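You operate a simulated robot arm through the tools that you are given. There is no shell and no other tool.

Carry out the task below with a simulated robot arm. There is one attempt and no reset: what you move stays moved.

Task
Tip the jug of cleaner into the wash tub and stir it even.
Fine: stand the jug and the stirrer back. Set down upright: measuring jug, bath stirrer.

Only the result counts: the job must be done as asked and must still hold three seconds after the hand-in. Knocking over, shifting, dropping, spilling or breaking anything else fails it.

Robot
A 6-joint arm with a three-finger gripper, fixed in place. Base frame: the origin is on the floor under the middle of its stand, x ahead of it, y to its left, z up. Readings come in mm, degrees, newtons and seconds.
It reaches about 1213 mm from its shoulder. Its first joint turns from -166.0 to 166.0 degrees. Payload 4.89 kg.
The tool frame sits at the grasp point between the pads (the TCP): z along the fingers, y along the line on which they close. The tips reach 30 mm beyond it. The gripper opens to 164 mm; its body begins 125 mm behind the TCP.
Orientation is that of the tool frame in the base frame, as a unit quaternion [w, x, y, z]. With the fingers straight down and closing along the base's y, the tool's x points along the base's -x, its y along +y and its z along -z.

Tools
- The arm moves only by the tool apply_moves. Its argument "commands" is a list of rows, each a list of 7 numbers: the turn, a rotation vector about the base's x, y, z in degrees, then the shift along the base's x, y, z in mm, then the finger opening in mm, from 0 to 164. In form: [[rx, ry, rz, x, y, z, fingers], ...]. A call has 1 to 20 rows; each row is the pose to reach, as a shift and turn from the pose commanded when the call began. Rows are played at 5 a second. More than 50 mm and 8.6 degrees between two rows, or a gripper value outside its range, and nothing of the call is played. Where a pose cannot be reached the arm comes as near as it can. A force on the tool above 40 N (or 10 N above the force at the start of the call, whichever is more), or a blocked arm, ends the call early, and 0.2 s more pass. Each finger travels about 108 mm/s and halts on what it meets, pressing with about 24 N; the grip force reading is that of the motor and also rises with nothing between the fingers. The clock runs only during rows and for 0.2 s after the last one: add rows that repeat a pose to give the fingers time. It gives the time, the measured TCP pose, the force on the tool (base axes), the opening and the grip force at its end, in the units of the frame above (readings bear some noise), with the torque about the TCP (base axes, N m) and any sound that the robot's microphone picked up, and new pictures: "pictures" is both (left out), scene, wrist or none.
- Cameras (640 x 400 px; columns grow to the right, rows downward): "scene" is fixed at [49.8, -652.3, 1605.6]; the picture's right is [0.82, -0.58, 0.00], its down [-0.19, -0.27, -0.94] and it looks along [0.54, 0.77, -0.34] (base axes); focal length 335 px, centre (320, 200). "wrist" rides on the gripper at [76, -2, -152] in the tool frame; the picture's right is [0.02, 1.00, 0.00], its down [-0.88, 0.02, -0.47] and it looks along [-0.47, 0.01, 0.88] (tool axes); focal length 247 px, centre (320, 200). There is no depth. A picture from a camera that has moved, and an enlarged one, comes with that camera's place and axes in the base frame and with its lens.
- move_column(by): moves the trunk up (or, below 0, down) by that many mm; the arm rides with it, the base frame stays. It gives what a move gives, with no picture.
- inspect(camera, box): a new picture of the part [left, top, right, bottom] of that camera's present view, enlarged. The clock stands still meanwhile.
- finish_job(): hands the job in; it is judged then, once.

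Places have to be worked out from the pictures, the camera data and where the tool is seen. Open the gripper and draw the arm clear of the work before you hand the job in, unless the task says otherwise.

The tools are called after "Emit:" as name(argument=value, ...) on one line, values as JSON. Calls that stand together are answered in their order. apply_moves: Moves the arm, as the interface text tells. Its arguments: {"type":"object","properties":{"commands":{"type":"array"},"pictures":{"type":"string","enum":["both","scene","wrist","none"]}},"required":["commands"]} The other tools are called the same way: move_column (by) moves the trunk up or down; inspect (camera, box) takes an enlarged picture of a part of a camera's view; finish_job () hands the job in.

At the start:

```text
t: 0.0
position: [463.3, 426.5, 1249.7]
ee_rot: [0.0, 0.0, 1.0, 0.0]
force: [0.1, 0.1, -0.2]
ft_torque: [-0.03, 0.02, 0.03]
gripper_width: 163.9
grip_force: 0.0
trunk travel left (down, up): [-175.0, 215.0]
```

scene: 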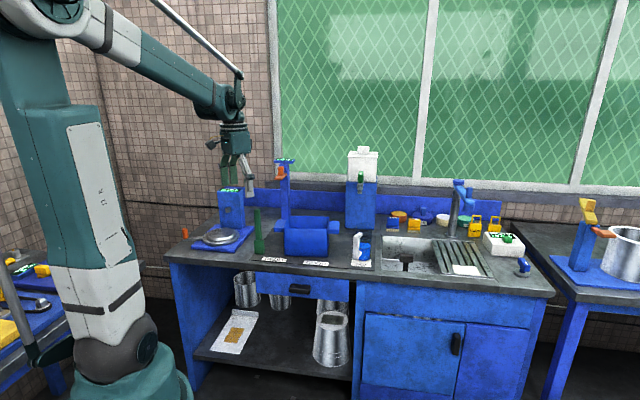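
wrist: 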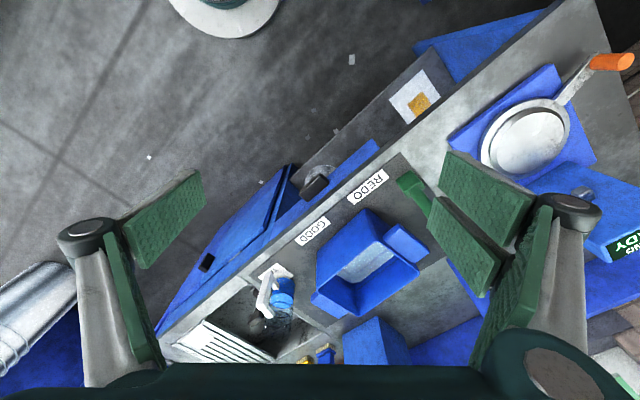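

The opening pictures show a bench with a blue tub, a green upright thing beside it, and a small jug-like thing with blue contents near the sink. I'll enlarge these areas before moving.

Emit:
inspect(camera="scene", box=[230, 190, 400, 290])

Emit:
inspect(camera="scene", box=[170, 140, 400, 280])

Emit:
inspect(camera="wrist", box=[220, 150, 460, 370])

Emit:
inspect(camera="scene", box=[370, 160, 560, 290])

```text
3.76 times, centred on (315, 240) of scene
camera zoom: at [49.8, -652.3, 1605.6], right [0.82, -0.58, 0.0], down [-0.19, -0.27, -0.94], along [0.54, 0.77, -0.34], focal length 1262 px, centre (339, 49)
```

zoom: 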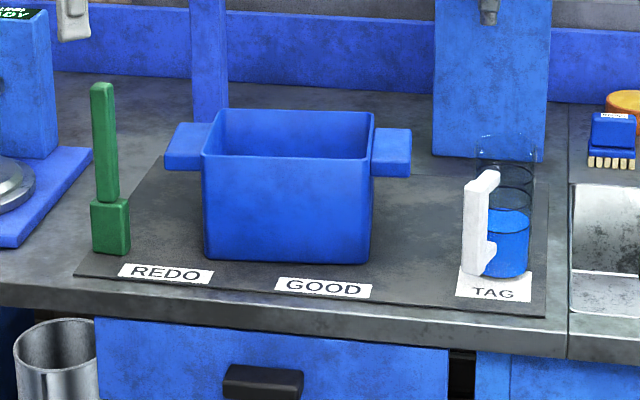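

```text
2.78 times, centred on (285, 210) of scene
camera zoom: at [49.8, -652.3, 1605.6], right [0.82, -0.58, 0.0], down [-0.19, -0.27, -0.94], along [0.54, 0.77, -0.34], focal length 933 px, centre (417, 172)
```

zoom: 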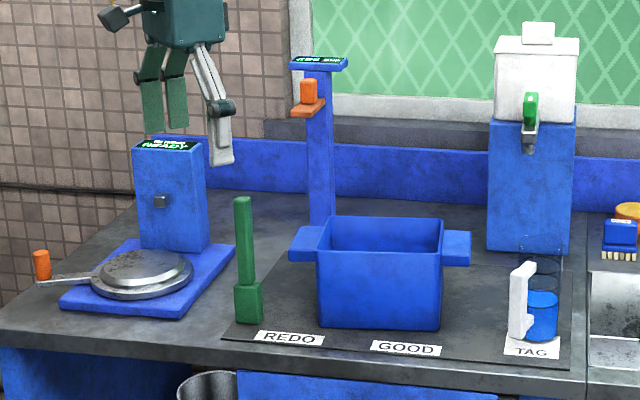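

```text
1.82 times, centred on (340, 260) of wrist
camera zoom: at [389.0, 424.5, 1402.8], right [-0.02, 1.0, 0.0], down [0.88, 0.02, 0.47], along [0.47, 0.01, -0.88], focal length 449 px, centre (284, 91)
```

zoom: 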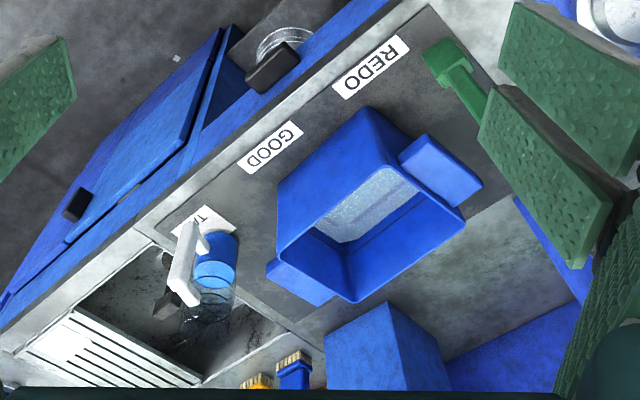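

```text
3.08 times, centred on (465, 225) of scene
camera zoom: at [49.8, -652.3, 1605.6], right [0.82, -0.58, 0.0], down [-0.19, -0.27, -0.94], along [0.54, 0.77, -0.34], focal length 1032 px, centre (-126, 123)
```

zoom: 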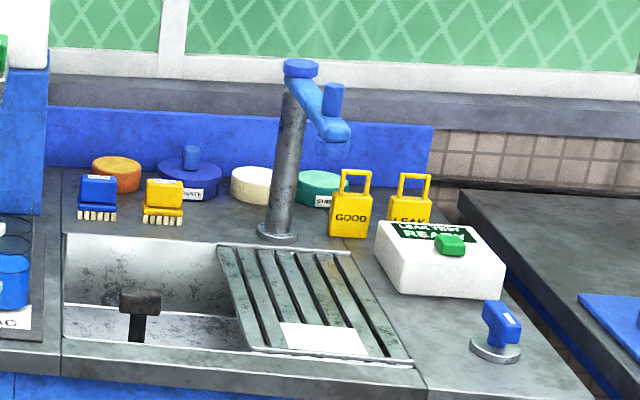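

I place the bench top at z≈858, the jug near (975, 316), the tub near (820, 541) and the stirrer near (616, 644). The bench runs along roughly (0.765, -0.644). I'll move the wrist camera closer, staying high, to look at the jug's handle and spout.

Emit:
apply_moves(commands=[[0, 0, 0, 45, -20, 0, 164], [0, 0, 0, 90, -40, 0, 164], [0, 0, 0, 135, -60, 0, 164], [0, 0, 0, 180, -80, 0, 164], [0, 0, 0, 225, -100, 0, 164], [0, 0, 0, 265, -120, 0, 164], [0, 0, 0, 265, -120, 0, 164]], pictures="both")

```text
t: 1.6
position: [731.8, 304.2, 1248.4]
ee_rot: [0.0, 0.0, 1.0, 0.0]
force: [0.3, 0.9, 0.1]
ft_torque: [0.02, 0.09, -0.03]
gripper_width: 163.8
grip_force: 0.1
trunk travel left (down, up): [-175.0, 215.0]
camera wrist: at [656.5, 302.0, 1401.1], right [-0.02, 1.0, 0.0], down [0.88, 0.02, 0.47], along [0.47, 0.01, -0.88], focal length 247 px, centre (320, 200)
```

scene: 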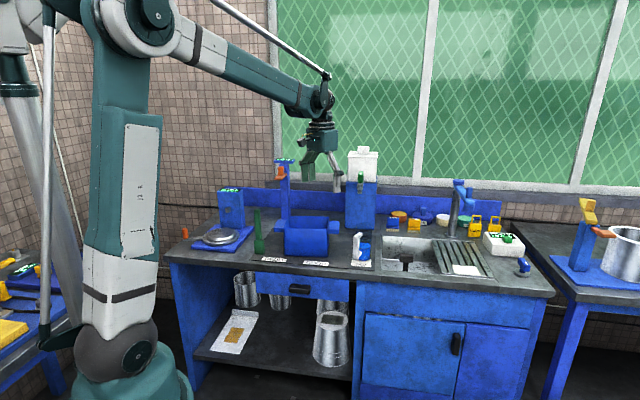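
wrist: 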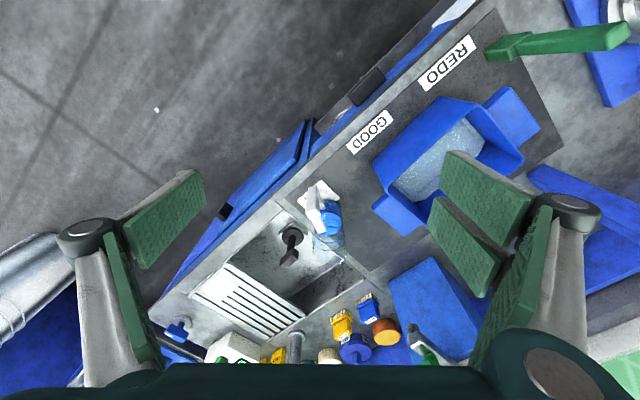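

Emit:
inspect(camera="wrist", box=[270, 160, 390, 280])

Emit:
inspect(camera="wrist", box=[340, 70, 560, 240])

Emit:
inspect(camera="scene", box=[340, 220, 390, 275])

```text
3.33 times, centred on (330, 220) of wrist
camera zoom: at [656.5, 302.0, 1401.1], right [-0.02, 1.0, 0.0], down [0.88, 0.02, 0.47], along [0.47, 0.01, -0.88], focal length 823 px, centre (287, 133)
```

zoom: 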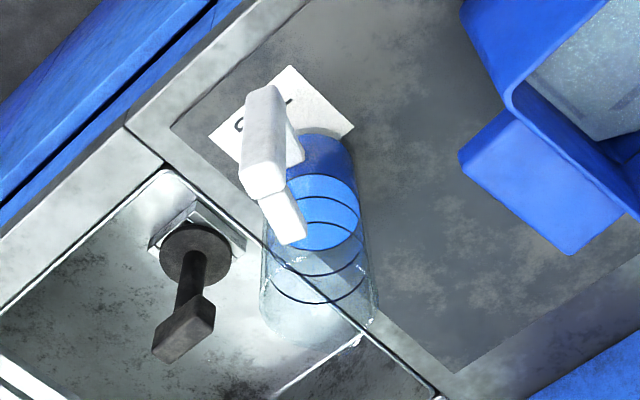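

```text
2.35 times, centred on (450, 155) of wrist
camera zoom: at [656.5, 302.0, 1401.1], right [-0.02, 1.0, 0.0], down [0.88, 0.02, 0.47], along [0.47, 0.01, -0.88], focal length 581 px, centre (14, 306)
```

zoom: 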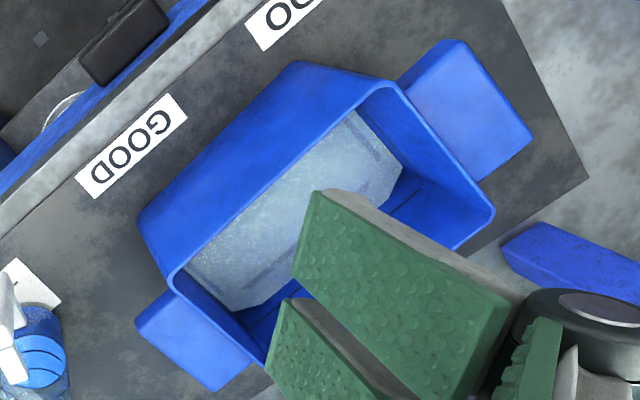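

```text
7.27 times, centred on (365, 248) of scene
camera zoom: at [49.8, -652.3, 1605.6], right [0.82, -0.58, 0.0], down [-0.19, -0.27, -0.94], along [0.54, 0.77, -0.34], focal length 2438 px, centre (-7, -146)
```

zoom: 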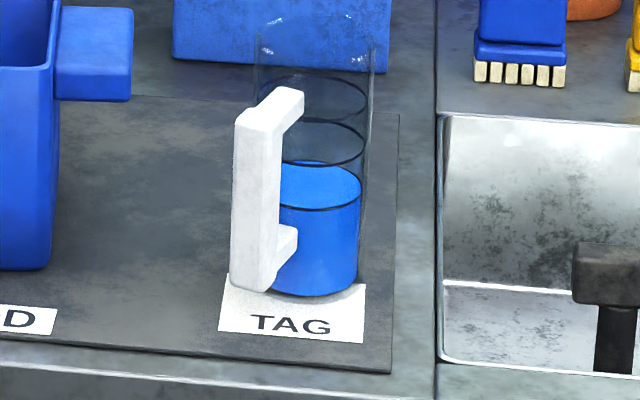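

The jug tapers slightly and stands about 150 mm tall near (970, 322). Its white handle points back toward the robot at bearing about 210°, with the spout opposite. I'll pitch the tool up to a shallow approach and narrow the fingers to clear the tub handle, then look again.

Emit:
apply_moves(commands=[[0, -7.5, 0, 0, -13, -15, 150], [0, -15, 0, 0, -26, -30, 140], [0, -22.5, 0, 0, -39, -45, 130], [0, -30, 0, 0, -52, -60, 120], [0, -37.5, 0, 0, -65, -75, 115], [0, -45, 0, 0, -78, -90, 115], [0, -52.5, 0, 0, -91, -105, 115], [0, -60, 0, 0, -104, -120, 115], [0, -60, 0, 0, -104, -120, 115]], pictures="both")

```text
t: 3.6
position: [730.6, 201.9, 1128.4]
ee_rot: [0.5, -0.001, 0.866, 0.0]
force: [-0.1, -0.1, 0.0]
ft_torque: [0.02, -0.03, -0.03]
gripper_width: 114.5
grip_force: 0.1
trunk travel left (down, up): [-175.0, 215.0]
camera wrist: at [560.0, 200.3, 1138.9], right [-0.01, 1.0, -0.02], down [0.03, 0.02, 1.0], along [1.0, 0.01, -0.03], focal length 247 px, centre (320, 200)
```

scene: 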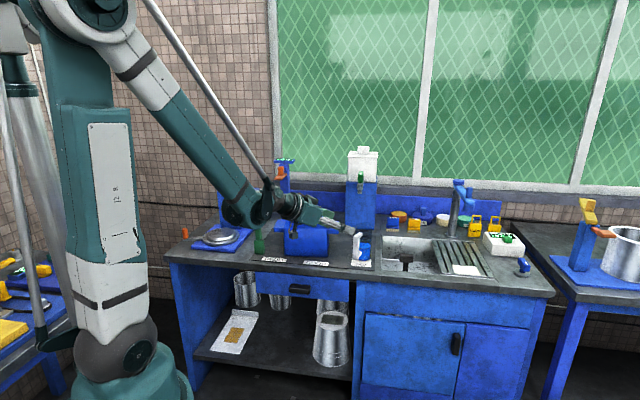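
wrist: 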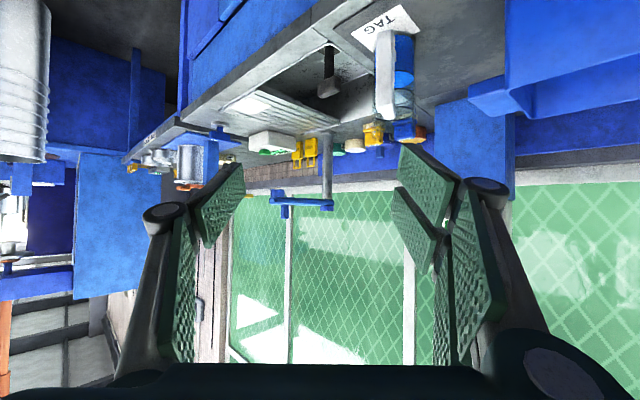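

The view is upside-down now, as expected. I'll yaw about 30° so the camera looks along the handle–jug line, and drop to a standoff point in front of the jug.

Emit:
apply_moves(commands=[[0, 0, 7.5, 10, 4, -18, 115], [0, 0, 15, 20, 8, -36, 115], [0, 0, 22.5, 30, 12, -54, 115], [0, 0, 30, 40, 14, -70, 115], [0, 0, 30, 40, 14, -70, 115]], pictures="both")

Emit:
inspect(camera="wrist", box=[240, 20, 440, 220])

```text
t: 4.8
position: [771.0, 215.7, 1059.0]
ee_rot: [0.483, -0.225, 0.836, 0.13]
force: [0.2, 0.2, -0.9]
ft_torque: [0.0, 0.01, -0.03]
gripper_width: 114.9
grip_force: 0.1
trunk travel left (down, up): [-175.0, 215.0]
camera wrist: at [625.0, 129.5, 1069.2], right [-0.51, 0.86, -0.02], down [0.02, 0.03, 1.0], along [0.86, 0.51, -0.03], focal length 247 px, centre (320, 200)
```

scene: 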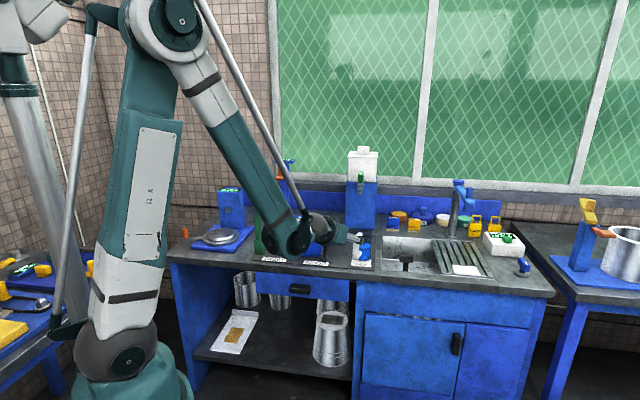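
wrist: 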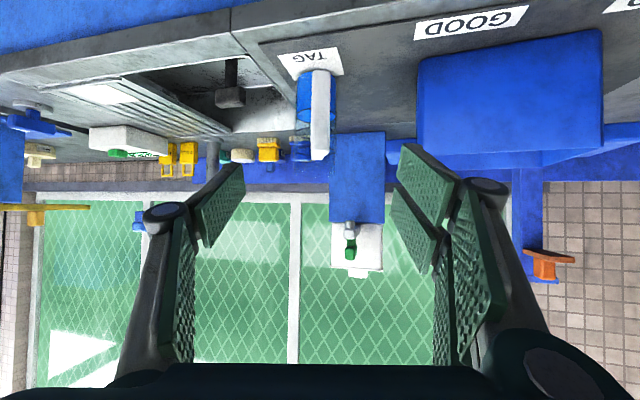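

```text
2.00 times, centred on (340, 120) of wrist
camera zoom: at [625.0, 129.5, 1069.2], right [-0.51, 0.86, -0.02], down [0.02, 0.03, 1.0], along [0.86, 0.51, -0.03], focal length 494 px, centre (280, 360)
```

zoom: 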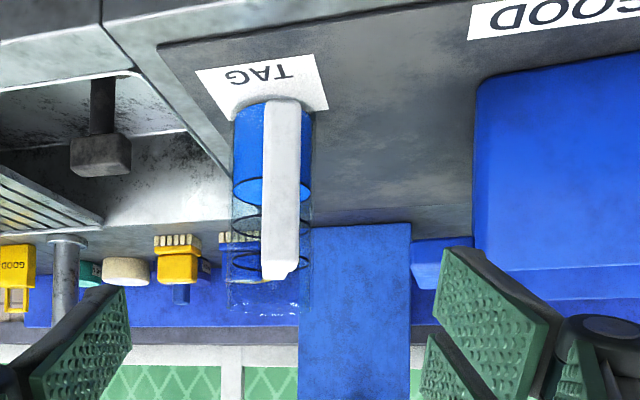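

Seen along the handle, the jug axis lines up near (973, 328) with the handle at bearing about 206°. The rim is at z≈1009 and the liquid level at about 920. I'll trim the yaw to about 26° and come to 130 mm short of the jug along the tool axis.

Emit:
apply_moves(commands=[[0, 0, -1, 25, 16, -15, 115], [0, 0, -2, 50, 31, -30, 115], [0, 0, -3, 75, 47, -45, 115], [0, 0, -4, 101, 63, -59, 115], [0, 0, -4, 101, 63, -59, 115]], pictures="both")

Emit:
inspect(camera="wrist", box=[220, 0, 420, 200])

Emit:
inspect(camera="scene", box=[270, 190, 400, 280])

```text
t: 6.0
position: [871.8, 278.5, 1000.7]
ee_rot: [0.487, -0.194, 0.844, 0.112]
force: [0.3, 0.1, 0.4]
ft_torque: [0.02, 0.01, 0.01]
gripper_width: 114.9
grip_force: 0.0
trunk travel left (down, up): [-175.0, 215.0]
camera wrist: at [720.5, 201.8, 1011.8], right [-0.45, 0.89, -0.02], down [0.02, 0.03, 1.0], along [0.89, 0.45, -0.03], focal length 247 px, centre (320, 200)
```

scene: 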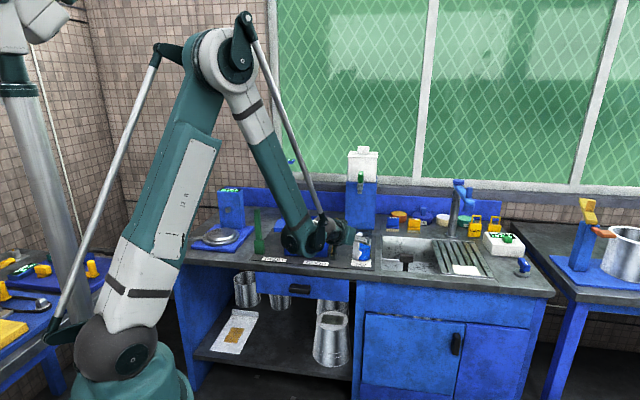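
wrist: 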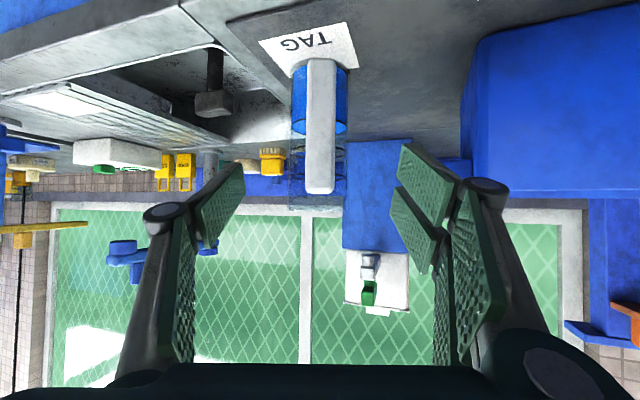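

```text
2.00 times, centred on (320, 100) of wrist
camera zoom: at [720.5, 201.8, 1011.8], right [-0.45, 0.89, -0.02], down [0.02, 0.03, 1.0], along [0.89, 0.45, -0.03], focal length 494 px, centre (320, 400)
```

zoom: 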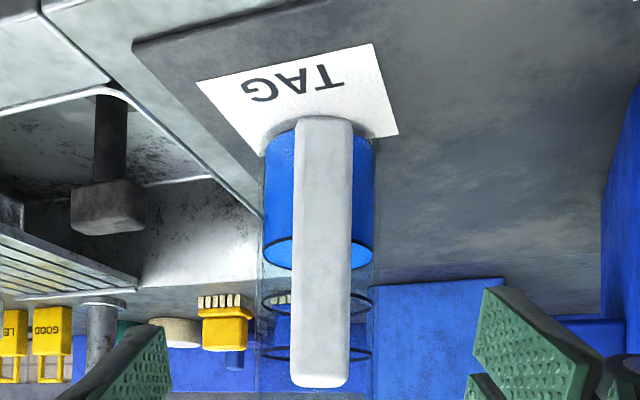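

```text
4.44 times, centred on (335, 235) of scene
camera zoom: at [49.8, -652.3, 1605.6], right [0.82, -0.58, 0.0], down [-0.19, -0.27, -0.94], along [0.54, 0.77, -0.34], focal length 1490 px, centre (253, 44)
```

zoom: 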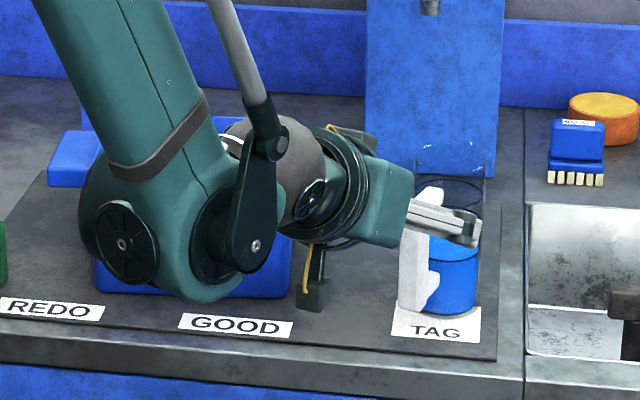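

The handle bar and the cylinder are both centred on the gripper axis, so the alignment is good. I'll advance most of the way and check again.

Emit:
apply_moves(commands=[[0, 0, 0, 19.5, 9.5, -12.5, 115], [0, 0, 0, 39, 19, -25, 115], [0, 0, 0, 58.5, 28.5, -37.5, 115], [0, 0, 0, 78, 38, -50, 115], [0, 0, 0, 78, 38, -50, 115]], pictures="both")

Emit:
inspect(camera="wrist", box=[200, 0, 440, 240])

Emit:
inspect(camera="scene", box=[310, 200, 400, 275])

```text
t: 7.2
position: [948.6, 317.4, 950.0]
ee_rot: [0.487, -0.195, 0.844, 0.112]
force: [0.4, 0.2, 0.0]
ft_torque: [0.05, -0.03, 0.01]
gripper_width: 114.8
grip_force: 0.1
trunk travel left (down, up): [-175.0, 215.0]
camera wrist: at [797.7, 240.8, 960.6], right [-0.45, 0.89, -0.02], down [0.02, 0.03, 1.0], along [0.89, 0.45, -0.03], focal length 247 px, centre (320, 200)
```

scene: 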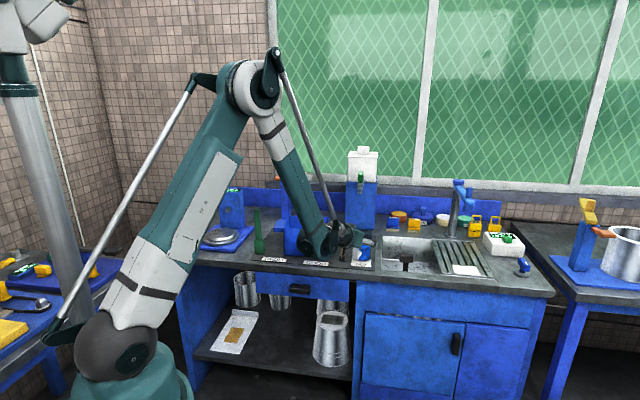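
wrist: 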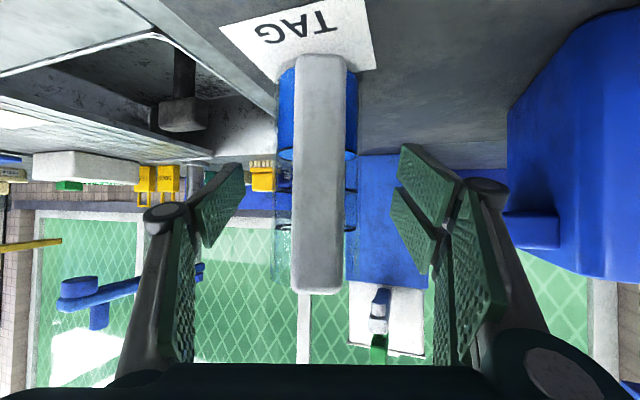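

```text
1.67 times, centred on (320, 120) of wrist
camera zoom: at [797.7, 240.8, 960.6], right [-0.45, 0.89, -0.02], down [0.02, 0.03, 1.0], along [0.89, 0.45, -0.03], focal length 412 px, centre (320, 333)
```

zoom: 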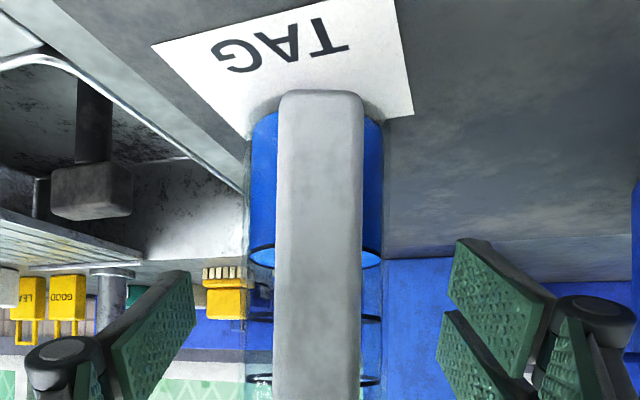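

```text
5.33 times, centred on (355, 238) of scene
camera zoom: at [49.8, -652.3, 1605.6], right [0.82, -0.58, 0.0], down [-0.19, -0.27, -0.94], along [0.54, 0.77, -0.34], focal length 1788 px, centre (133, 0)
```

zoom: 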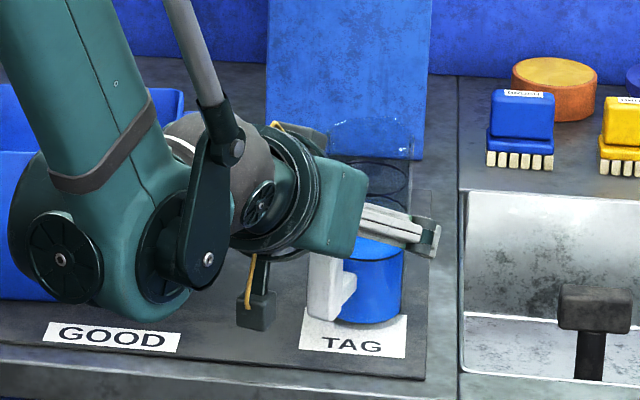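

The jug is still centred to within 2–3 mm, and its axis is about 26 mm ahead of the grasp point. I'll advance the last stretch and close the fingers on the body on either side of the handle.

Emit:
apply_moves(commands=[[0, 0, 0, 12, 5, -7.5, 115], [0, 0, 0, 24, 10, -15, 115], [0, 0, 0, 24, 10, -15, 90], [0, 0, 0, 24, 10, -15, 70], [0, 0, 0, 24, 10, -15, 50], [0, 0, 0, 24, 10, -15, 30], [0, 0, 0, 24, 10, -15, 30], [0, 0, 0, 24, 10, -15, 30]], pictures="both")

Emit:
inspect(camera="wrist", box=[200, 0, 440, 240])

Emit:
inspect(camera="scene", box=[310, 200, 400, 275])

```text
t: 9.0
position: [973.7, 326.7, 936.5]
ee_rot: [0.487, -0.195, 0.844, 0.112]
force: [4.0, -2.9, 6.3]
ft_torque: [-0.02, -0.15, 0.04]
gripper_width: 67.8
grip_force: 23.9
trunk travel left (down, up): [-175.0, 215.0]
camera wrist: at [821.8, 251.4, 946.9], right [-0.45, 0.89, -0.02], down [0.02, 0.03, 1.0], along [0.89, 0.45, -0.03], focal length 247 px, centre (320, 200)
```

scene: 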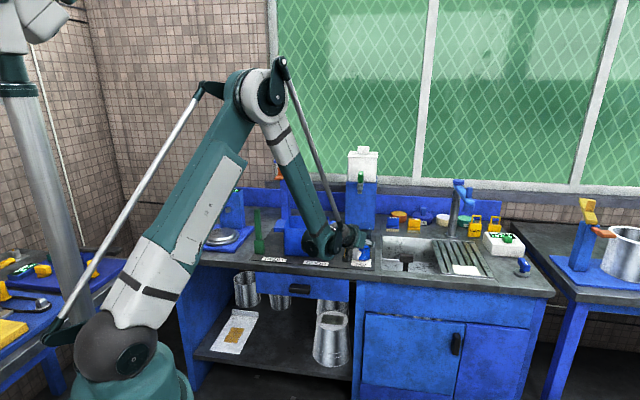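
wrist: 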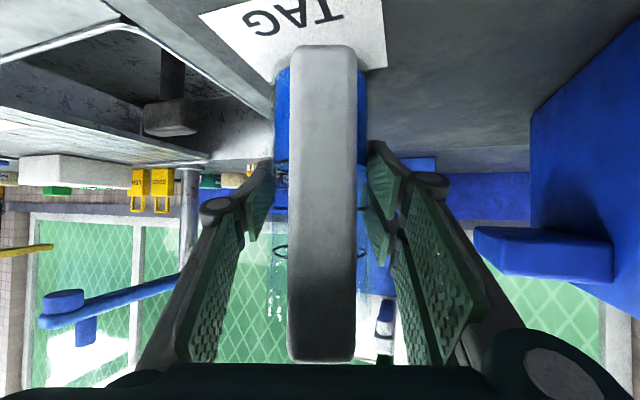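

```text
1.67 times, centred on (320, 120) of wrist
camera zoom: at [821.8, 251.4, 946.9], right [-0.45, 0.89, -0.02], down [0.02, 0.03, 1.0], along [0.89, 0.45, -0.03], focal length 412 px, centre (320, 333)
```

zoom: 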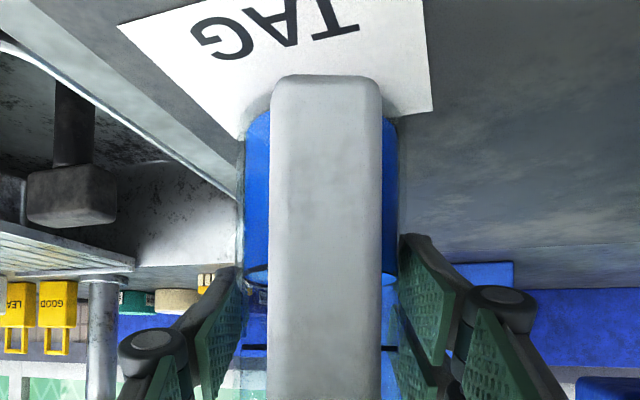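

```text
5.33 times, centred on (355, 238) of scene
camera zoom: at [49.8, -652.3, 1605.6], right [0.82, -0.58, 0.0], down [-0.19, -0.27, -0.94], along [0.54, 0.77, -0.34], focal length 1788 px, centre (133, 0)
```

zoom: 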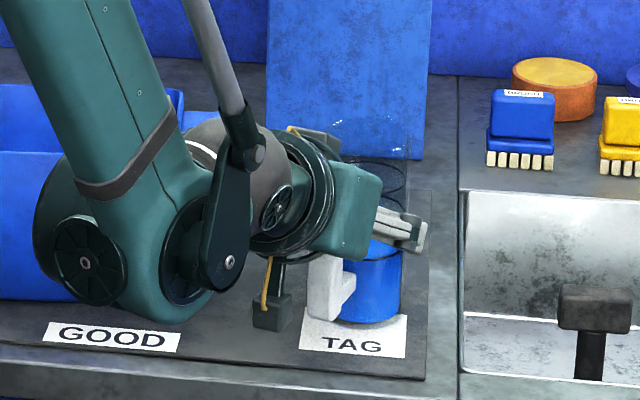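

The fingers stopped at 67.8 mm with 23.9 N, so the jug is held. I'll lift slowly by 30 mm first and check that it comes up without slipping.

Emit:
apply_moves(commands=[[0, 0, 0, 0, 0, 6, 30], [0, 0, 0, 0, 0, 14, 30], [0, 0, 0, 0, 0, 22, 30], [0, 0, 0, 0, 0, 30, 30], [0, 0, 0, 0, 0, 30, 30]], pictures="both")

Emit:
inspect(camera="scene", box=[310, 200, 400, 275])

```text
t: 10.2
position: [973.3, 326.5, 966.1]
ee_rot: [0.488, -0.195, 0.843, 0.113]
force: [0.3, 0.0, -3.4]
ft_torque: [0.03, -0.04, -0.01]
gripper_width: 67.9
grip_force: 24.1
trunk travel left (down, up): [-175.0, 215.0]
camera wrist: at [821.4, 250.9, 976.9], right [-0.45, 0.89, -0.02], down [0.02, 0.03, 1.0], along [0.89, 0.45, -0.03], focal length 247 px, centre (320, 200)
```

scene: 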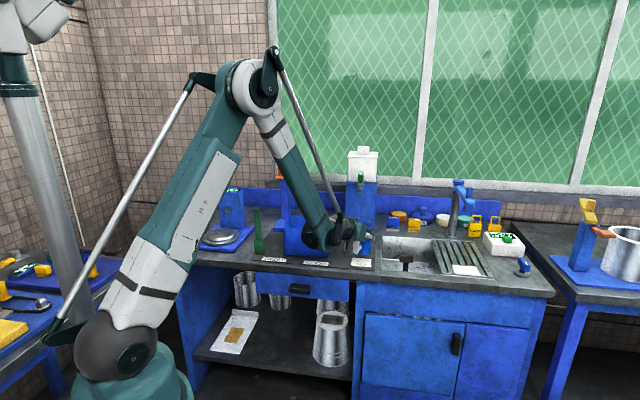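
wrist: 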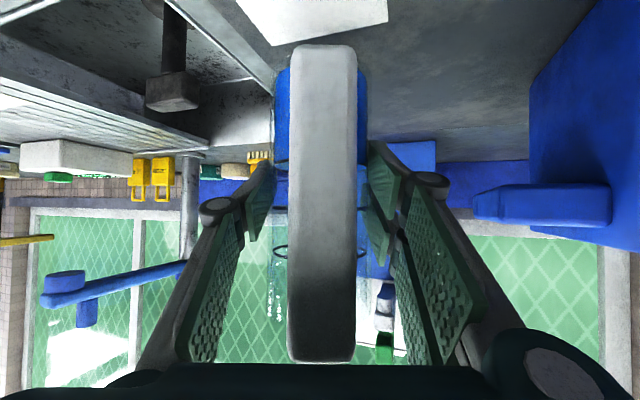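

```text
5.33 times, centred on (355, 238) of scene
camera zoom: at [49.8, -652.3, 1605.6], right [0.82, -0.58, 0.0], down [-0.19, -0.27, -0.94], along [0.54, 0.77, -0.34], focal length 1788 px, centre (133, 0)
```

zoom: 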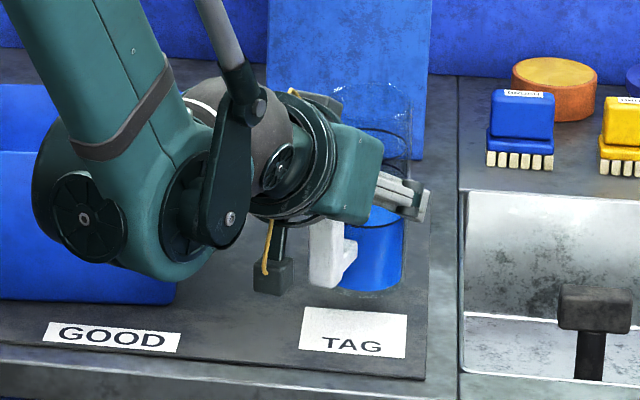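

The jug came up cleanly at about 3.4 N. I'll lift straight up to about z=1110 so its base clears the tub rim at about 990.

Emit:
apply_moves(commands=[[0, 0, 0, 0, 0, 15, 30], [0, 0, 0, 0, 0, 38, 30], [0, 0, 0, 0, 0, 62, 30], [0, 0, 0, 0, 0, 86, 30], [0, 0, 0, 0, 0, 110, 30], [0, 0, 0, 0, 0, 130, 30], [0, 0, 0, 0, 0, 145, 30], [0, 0, 0, 0, 0, 145, 30]], pictures="both")

Emit:
inspect(camera="scene", box=[270, 170, 400, 275])

Emit:
inspect(camera="wrist", box=[380, 0, 640, 200])

```text
t: 12.0
position: [971.2, 327.9, 1109.9]
ee_rot: [0.487, -0.195, 0.844, 0.113]
force: [-0.4, 0.6, -3.4]
ft_torque: [-0.01, -0.01, 0.01]
gripper_width: 67.9
grip_force: 23.8
trunk travel left (down, up): [-175.0, 215.0]
camera wrist: at [821.2, 251.0, 1121.0], right [-0.45, 0.89, -0.02], down [0.02, 0.03, 1.0], along [0.89, 0.45, -0.03], focal length 247 px, centre (320, 200)
```

scene: 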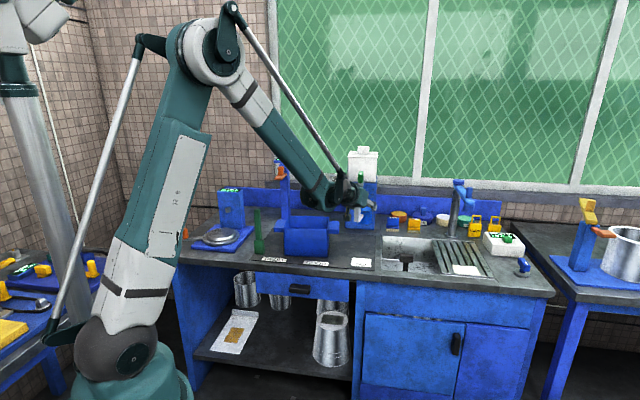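
wrist: 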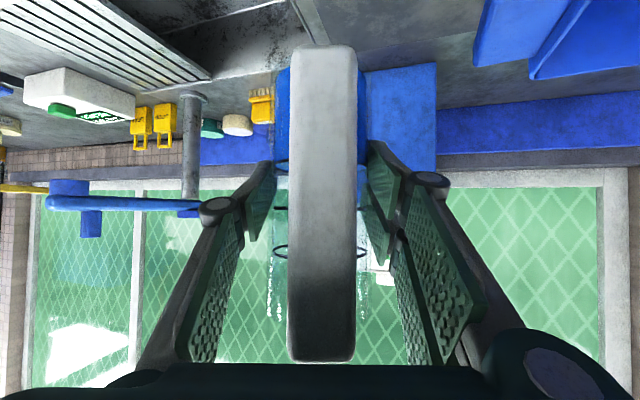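

```text
3.81 times, centred on (335, 222) of scene
camera zoom: at [49.8, -652.3, 1605.6], right [0.82, -0.58, 0.0], down [-0.19, -0.27, -0.94], along [0.54, 0.77, -0.34], focal length 1277 px, centre (263, 114)
```

zoom: 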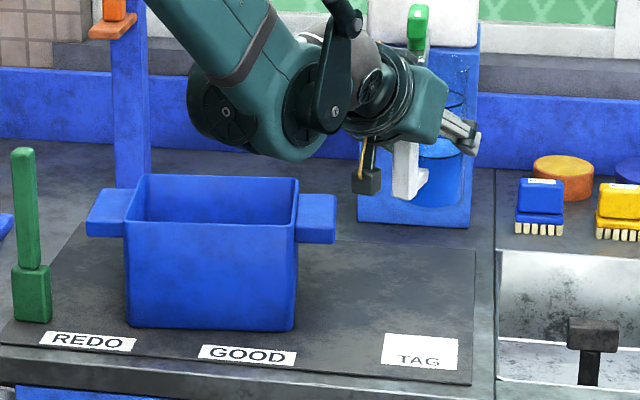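

```text
2.00 times, centred on (510, 100) of wrist
camera zoom: at [821.2, 251.0, 1121.0], right [-0.45, 0.89, -0.02], down [0.02, 0.03, 1.0], along [0.89, 0.45, -0.03], focal length 494 px, centre (-60, 400)
```

zoom: 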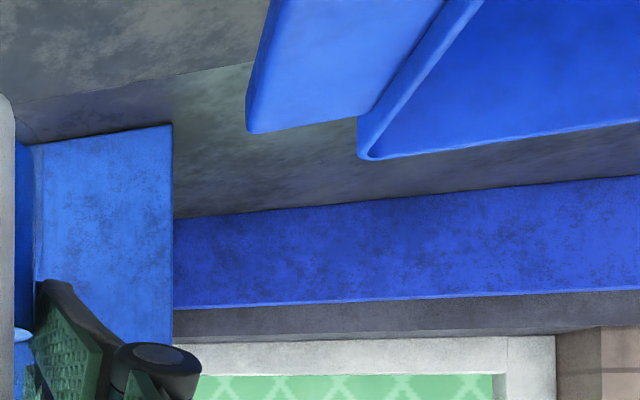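

The tub corners from this view agree with my estimate, with the centre near (820, 541) and the rim at z≈990. I'll bring the jug over beside the tub's right wall while levelling the tool, which leans the part-full jug only 30° back.

Emit:
apply_moves(commands=[[1.3, -2.7, 0, -6, 12, 2, 30], [3.3, -6.7, 0, -18, 35, 5, 30], [5.3, -10.8, 0, -32, 62, 5, 30], [7.2, -14.8, 0, -46, 90, 5, 30], [9.2, -18.9, 0, -60, 117, 5, 30], [11.2, -22.9, 0, -74, 144, 5, 30], [12.5, -25.6, 0, -85, 166, 5, 30], [13.15, -26.96, 0, -92, 178, 5, 30], [13.15, -26.96, 0, -92, 178, 5, 30]], pictures="both")

Emit:
inspect(camera="scene", box=[240, 150, 370, 265])

```text
t: 14.0
position: [879.1, 506.4, 1116.7]
ee_rot: [0.689, -0.161, 0.689, 0.159]
force: [0.2, 0.6, -3.2]
ft_torque: [-0.01, 0.0, -0.07]
gripper_width: 67.8
grip_force: 24.2
trunk travel left (down, up): [-175.0, 215.0]
camera wrist: at [744.3, 437.9, 1040.8], right [-0.44, 0.9, -0.02], down [-0.43, -0.19, 0.88], along [0.79, 0.4, 0.47], focal length 247 px, centre (320, 200)
```

scene: 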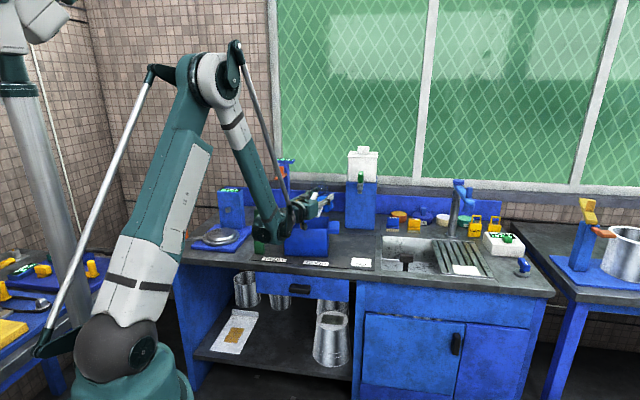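
wrist: 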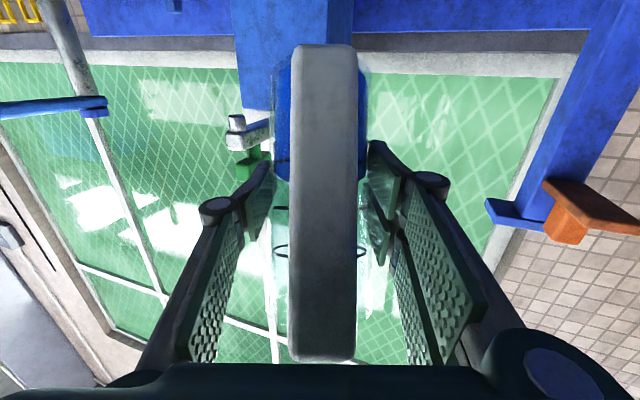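

```text
3.48 times, centred on (305, 208) of scene
camera zoom: at [49.8, -652.3, 1605.6], right [0.82, -0.58, 0.0], down [-0.19, -0.27, -0.94], along [0.54, 0.77, -0.34], focal length 1166 px, centre (372, 174)
```

zoom: 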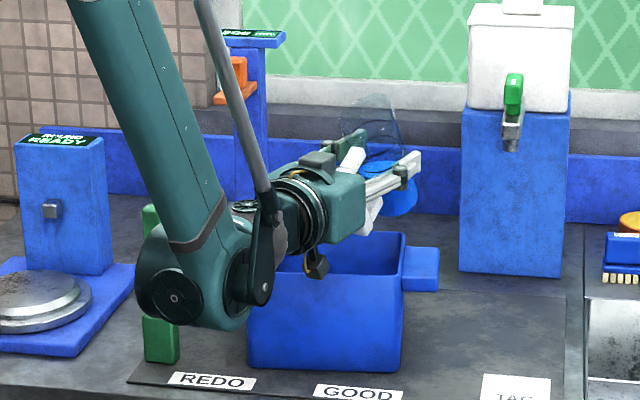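

The tool is level at bearing 26° and the jug is still full. I'll drop slightly, then roll the jug leftward to about 56°, just short of where the liquid should reach the rim, and check the geometry over the tub.

Emit:
apply_moves(commands=[[-6.3, -3.1, 0, 2, -4, -4, 30], [-12.6, -6.2, 0, 5, -9, -9, 30], [-18.9, -9.2, 0, 7, -14, -14, 30], [-25.1, -12.3, 0, 9, -18, -18, 30], [-31.4, -15.4, 0, 9, -18, -20, 30], [-37.7, -18.5, 0, 9, -18, -20, 30], [-44, -21.6, 0, 9, -18, -20, 30], [-50.3, -24.6, 0, 9, -18, -20, 30], [-50.3, -24.6, 0, 9, -18, -20, 30]], pictures="both")

Emit:
inspect(camera="scene", box=[240, 150, 370, 265])

```text
t: 16.0
position: [889.3, 488.1, 1096.0]
ee_rot: [0.683, -0.465, 0.533, -0.183]
force: [-0.3, 0.4, -3.9]
ft_torque: [0.1, 0.12, -0.02]
gripper_width: 68.1
grip_force: 23.9
trunk travel left (down, up): [-175.0, 215.0]
camera wrist: at [781.6, 362.9, 1054.8], right [-0.24, 0.49, -0.84], down [-0.75, 0.46, 0.48], along [0.62, 0.74, 0.26], focal length 247 px, centre (320, 200)
```

scene: 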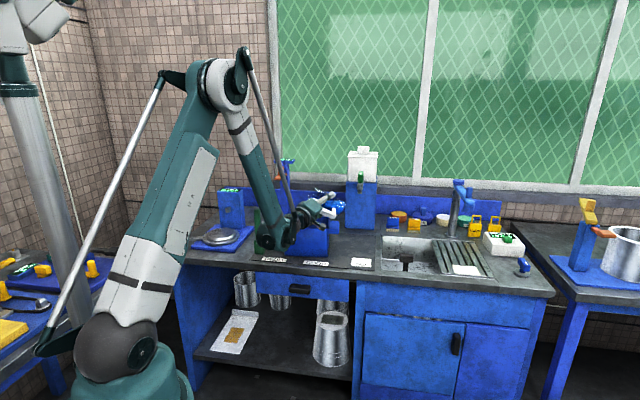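
wrist: 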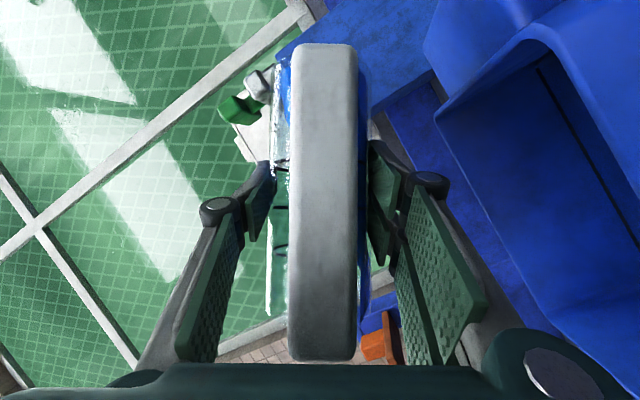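

```text
3.48 times, centred on (305, 208) of scene
camera zoom: at [49.8, -652.3, 1605.6], right [0.82, -0.58, 0.0], down [-0.19, -0.27, -0.94], along [0.54, 0.77, -0.34], focal length 1166 px, centre (372, 174)
```

zoom: 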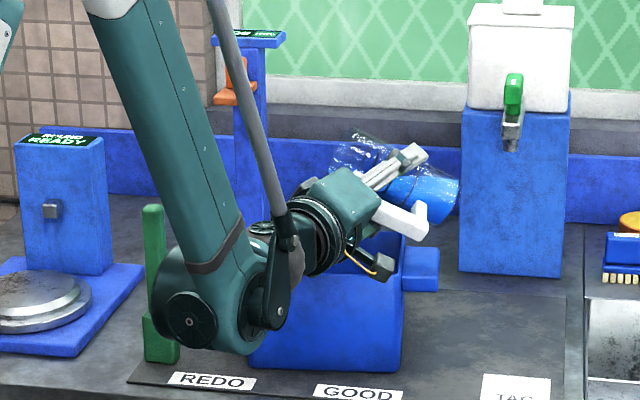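

The rim now sits over the tub interior at about (832, 520, 1132), matching the prediction, and nothing has spilled. I'll continue the roll more slowly through the pouring range.

Emit:
apply_moves(commands=[[-3.6, -1.8, 0, 0, 0, 0, 30], [-7.2, -3.5, 0, 0, 0, 0, 30], [-10.8, -5.3, 0, 0, 0, 0, 30], [-14.4, -7.0, 0, 0, 0, 0, 30], [-18, -8.8, 0, 0, 0, 0, 30], [-18, -8.8, 0, 0, 0, 0, 30]], pictures="both")

Emit:
inspect(camera="scene", box=[240, 150, 370, 265])

Emit:
inspect(camera="wrist", box=[240, 0, 640, 300])

```text
t: 17.4
position: [890.0, 487.1, 1096.1]
ee_rot: [0.641, -0.55, 0.443, -0.299]
force: [-0.4, -0.4, -4.5]
ft_torque: [0.1, 0.11, -0.02]
gripper_width: 68.1
grip_force: 23.4
trunk travel left (down, up): [-175.0, 215.0]
camera wrist: at [786.2, 353.0, 1079.0], right [-0.1, 0.2, -0.98], down [-0.8, 0.56, 0.19], along [0.59, 0.8, 0.1], focal length 247 px, centre (320, 200)
```

scene: 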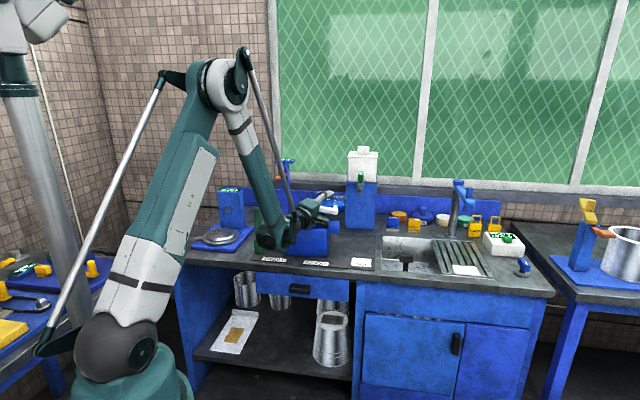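
wrist: 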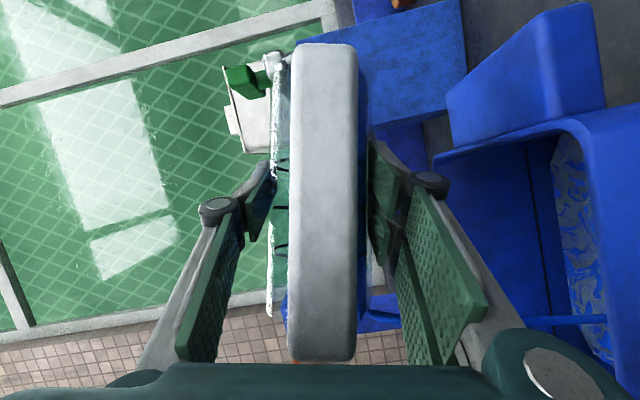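

```text
3.48 times, centred on (305, 208) of scene
camera zoom: at [49.8, -652.3, 1605.6], right [0.82, -0.58, 0.0], down [-0.19, -0.27, -0.94], along [0.54, 0.77, -0.34], focal length 1166 px, centre (372, 174)
```

zoom: 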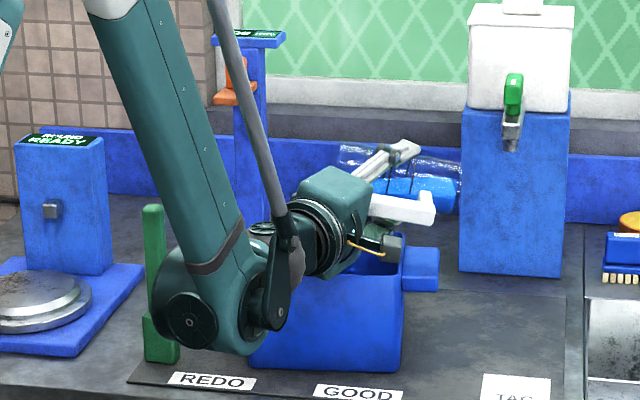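

```text
1.33 times, centred on (440, 150) of wrist
camera zoom: at [786.2, 353.0, 1079.0], right [-0.1, 0.2, -0.98], down [-0.8, 0.56, 0.19], along [0.59, 0.8, 0.1], focal length 329 px, centre (160, 267)
```

zoom: 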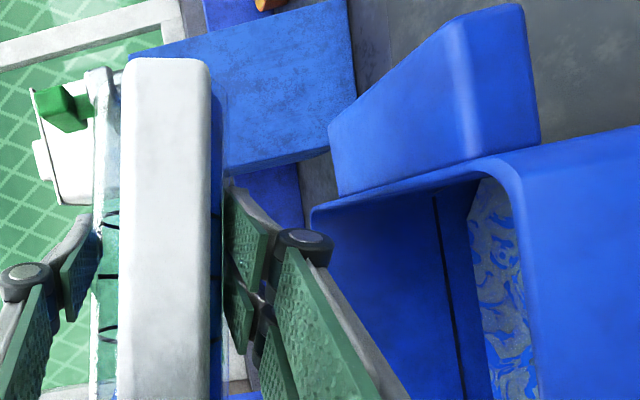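

A marbled pattern has appeared on the tub water, so the cleaner is starting to go in. I'll keep rolling past horizontal to empty the jug, with a hold at the end.

Emit:
apply_moves(commands=[[-2.7, -1.3, 0, 0, 0, 0, 30], [-5.4, -2.6, 0, 0, 0, 0, 30], [-8.1, -4, 0, 0, 0, 0, 30], [-10.8, -5.3, 0, 0, 0, 0, 30], [-13.5, -6.6, 0, 0, 0, 0, 30], [-16.2, -7.9, 0, 0, 0, 0, 30], [-18.9, -9.2, 0, 0, 0, 0, 30], [-21.6, -10.6, 0, 0, 0, 0, 30], [-21.6, -10.6, 0, 0, 0, 0, 30], [-21.6, -10.6, 0, 0, 0, 0, 30], [-21.6, -10.6, 0, 0, 0, 0, 30]], pictures="both")

Emit:
inspect(camera="scene", box=[240, 150, 370, 265])

Emit:
inspect(camera="wrist", box=[240, 0, 640, 300])

```text
t: 19.8
position: [890.1, 488.1, 1095.8]
ee_rot: [-0.566, 0.63, -0.32, 0.426]
force: [-0.1, 0.3, -2.2]
ft_torque: [0.08, 0.06, -0.01]
gripper_width: 67.7
grip_force: 23.7
trunk travel left (down, up): [-175.0, 215.0]
camera wrist: at [786.5, 352.9, 1111.4], right [0.09, -0.18, -0.98], down [-0.8, 0.57, -0.17], along [0.59, 0.8, -0.09], focal length 247 px, centre (320, 200)
```

scene: 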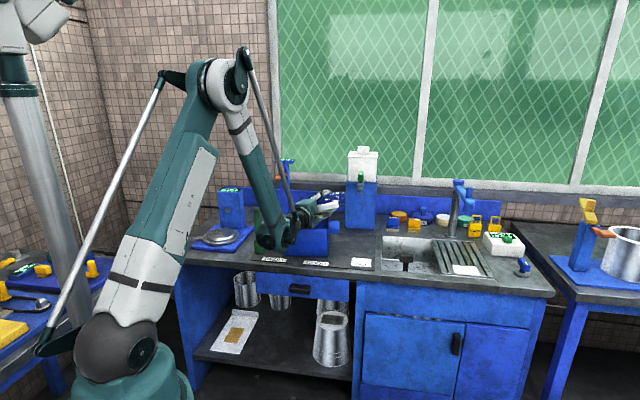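
wrist: 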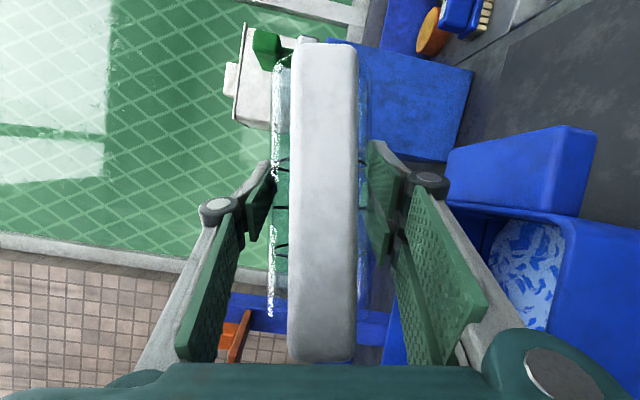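

```text
3.48 times, centred on (305, 208) of scene
camera zoom: at [49.8, -652.3, 1605.6], right [0.82, -0.58, 0.0], down [-0.19, -0.27, -0.94], along [0.54, 0.77, -0.34], focal length 1166 px, centre (372, 174)
```

zoom: 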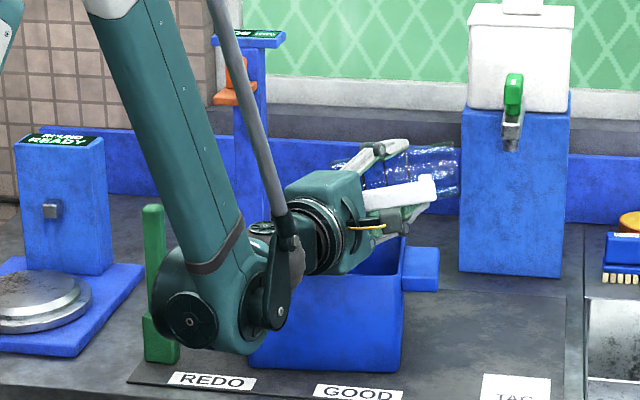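

```text
1.33 times, centred on (440, 150) of wrist
camera zoom: at [786.5, 352.9, 1111.4], right [0.09, -0.18, -0.98], down [-0.8, 0.57, -0.17], along [0.59, 0.8, -0.09], focal length 329 px, centre (160, 267)
```

zoom: 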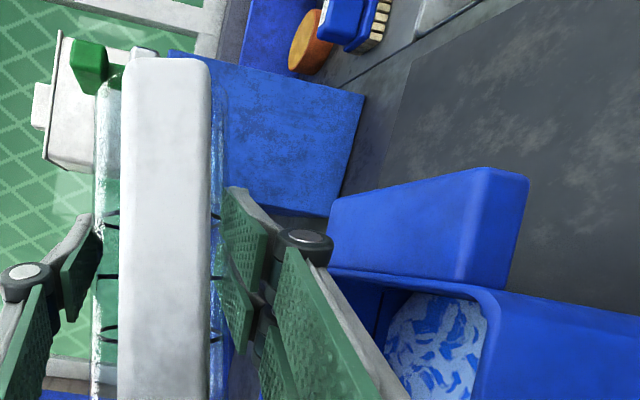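

The jug looks empty and the tool load has fallen to about 2.2 N, with blue streaks on the tub water. I'll tip another 18° and hold so any last drops fall into the tub.

Emit:
apply_moves(commands=[[-3.6, -1.8, 0, 0, 0, 0, 30], [-7.2, -3.5, 0, 0, 0, 0, 30], [-10.8, -5.3, 0, 0, 0, 0, 30], [-14.4, -7, 0, -2, 4, 0, 30], [-18, -8.8, 0, -4, 8, 0, 30], [-18, -8.8, 0, -4, 8, 0, 30], [-18, -8.8, 0, -4, 8, 0, 30], [-18, -8.8, 0, -4, 8, 0, 30], [-18, -8.8, 0, -4, 8, 0, 30], [-18, -8.8, 0, -4, 8, 0, 30], [-18, -8.8, 0, -4, 8, 0, 30]], pictures="both")

Emit:
inspect(camera="scene", box=[240, 150, 370, 265])

Emit:
inspect(camera="wrist", box=[240, 0, 640, 300])

```text
t: 22.2
position: [886.8, 496.2, 1095.9]
ee_rot: [-0.483, 0.676, -0.205, 0.517]
force: [0.5, 1.1, -2.6]
ft_torque: [0.03, 0.04, 0.0]
gripper_width: 67.7
grip_force: 23.9
trunk travel left (down, up): [-175.0, 215.0]
camera wrist: at [778.5, 369.7, 1136.4], right [0.23, -0.47, -0.85], down [-0.76, 0.47, -0.46], along [0.61, 0.75, -0.25], focal length 247 px, centre (320, 200)
```

scene: 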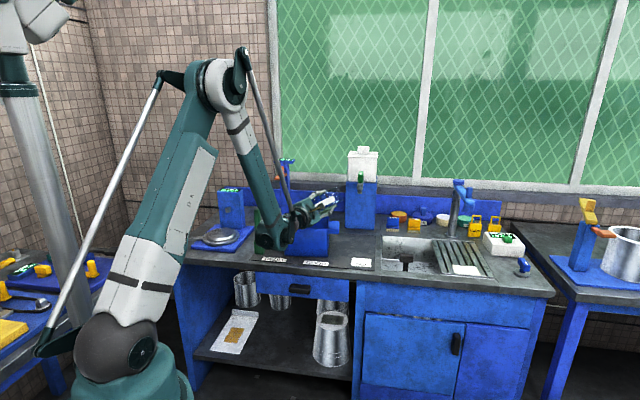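
wrist: 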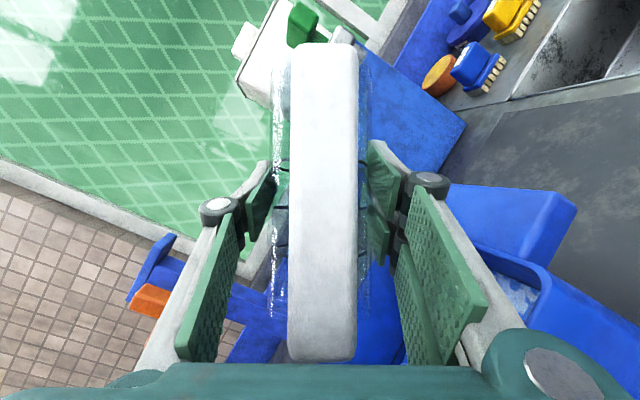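

```text
3.48 times, centred on (305, 208) of scene
camera zoom: at [49.8, -652.3, 1605.6], right [0.82, -0.58, 0.0], down [-0.19, -0.27, -0.94], along [0.54, 0.77, -0.34], focal length 1166 px, centre (372, 174)
```

zoom: 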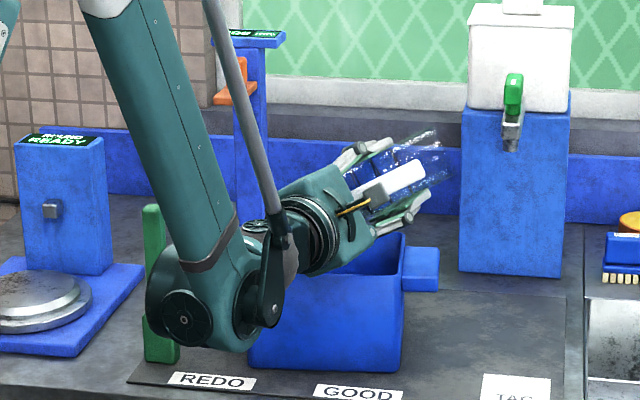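

```text
1.33 times, centred on (440, 150) of wrist
camera zoom: at [778.5, 369.7, 1136.4], right [0.23, -0.47, -0.85], down [-0.76, 0.47, -0.46], along [0.61, 0.75, -0.25], focal length 329 px, centre (160, 267)
```

zoom: 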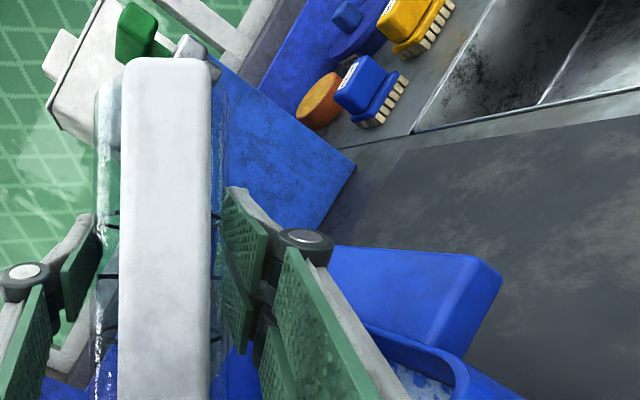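

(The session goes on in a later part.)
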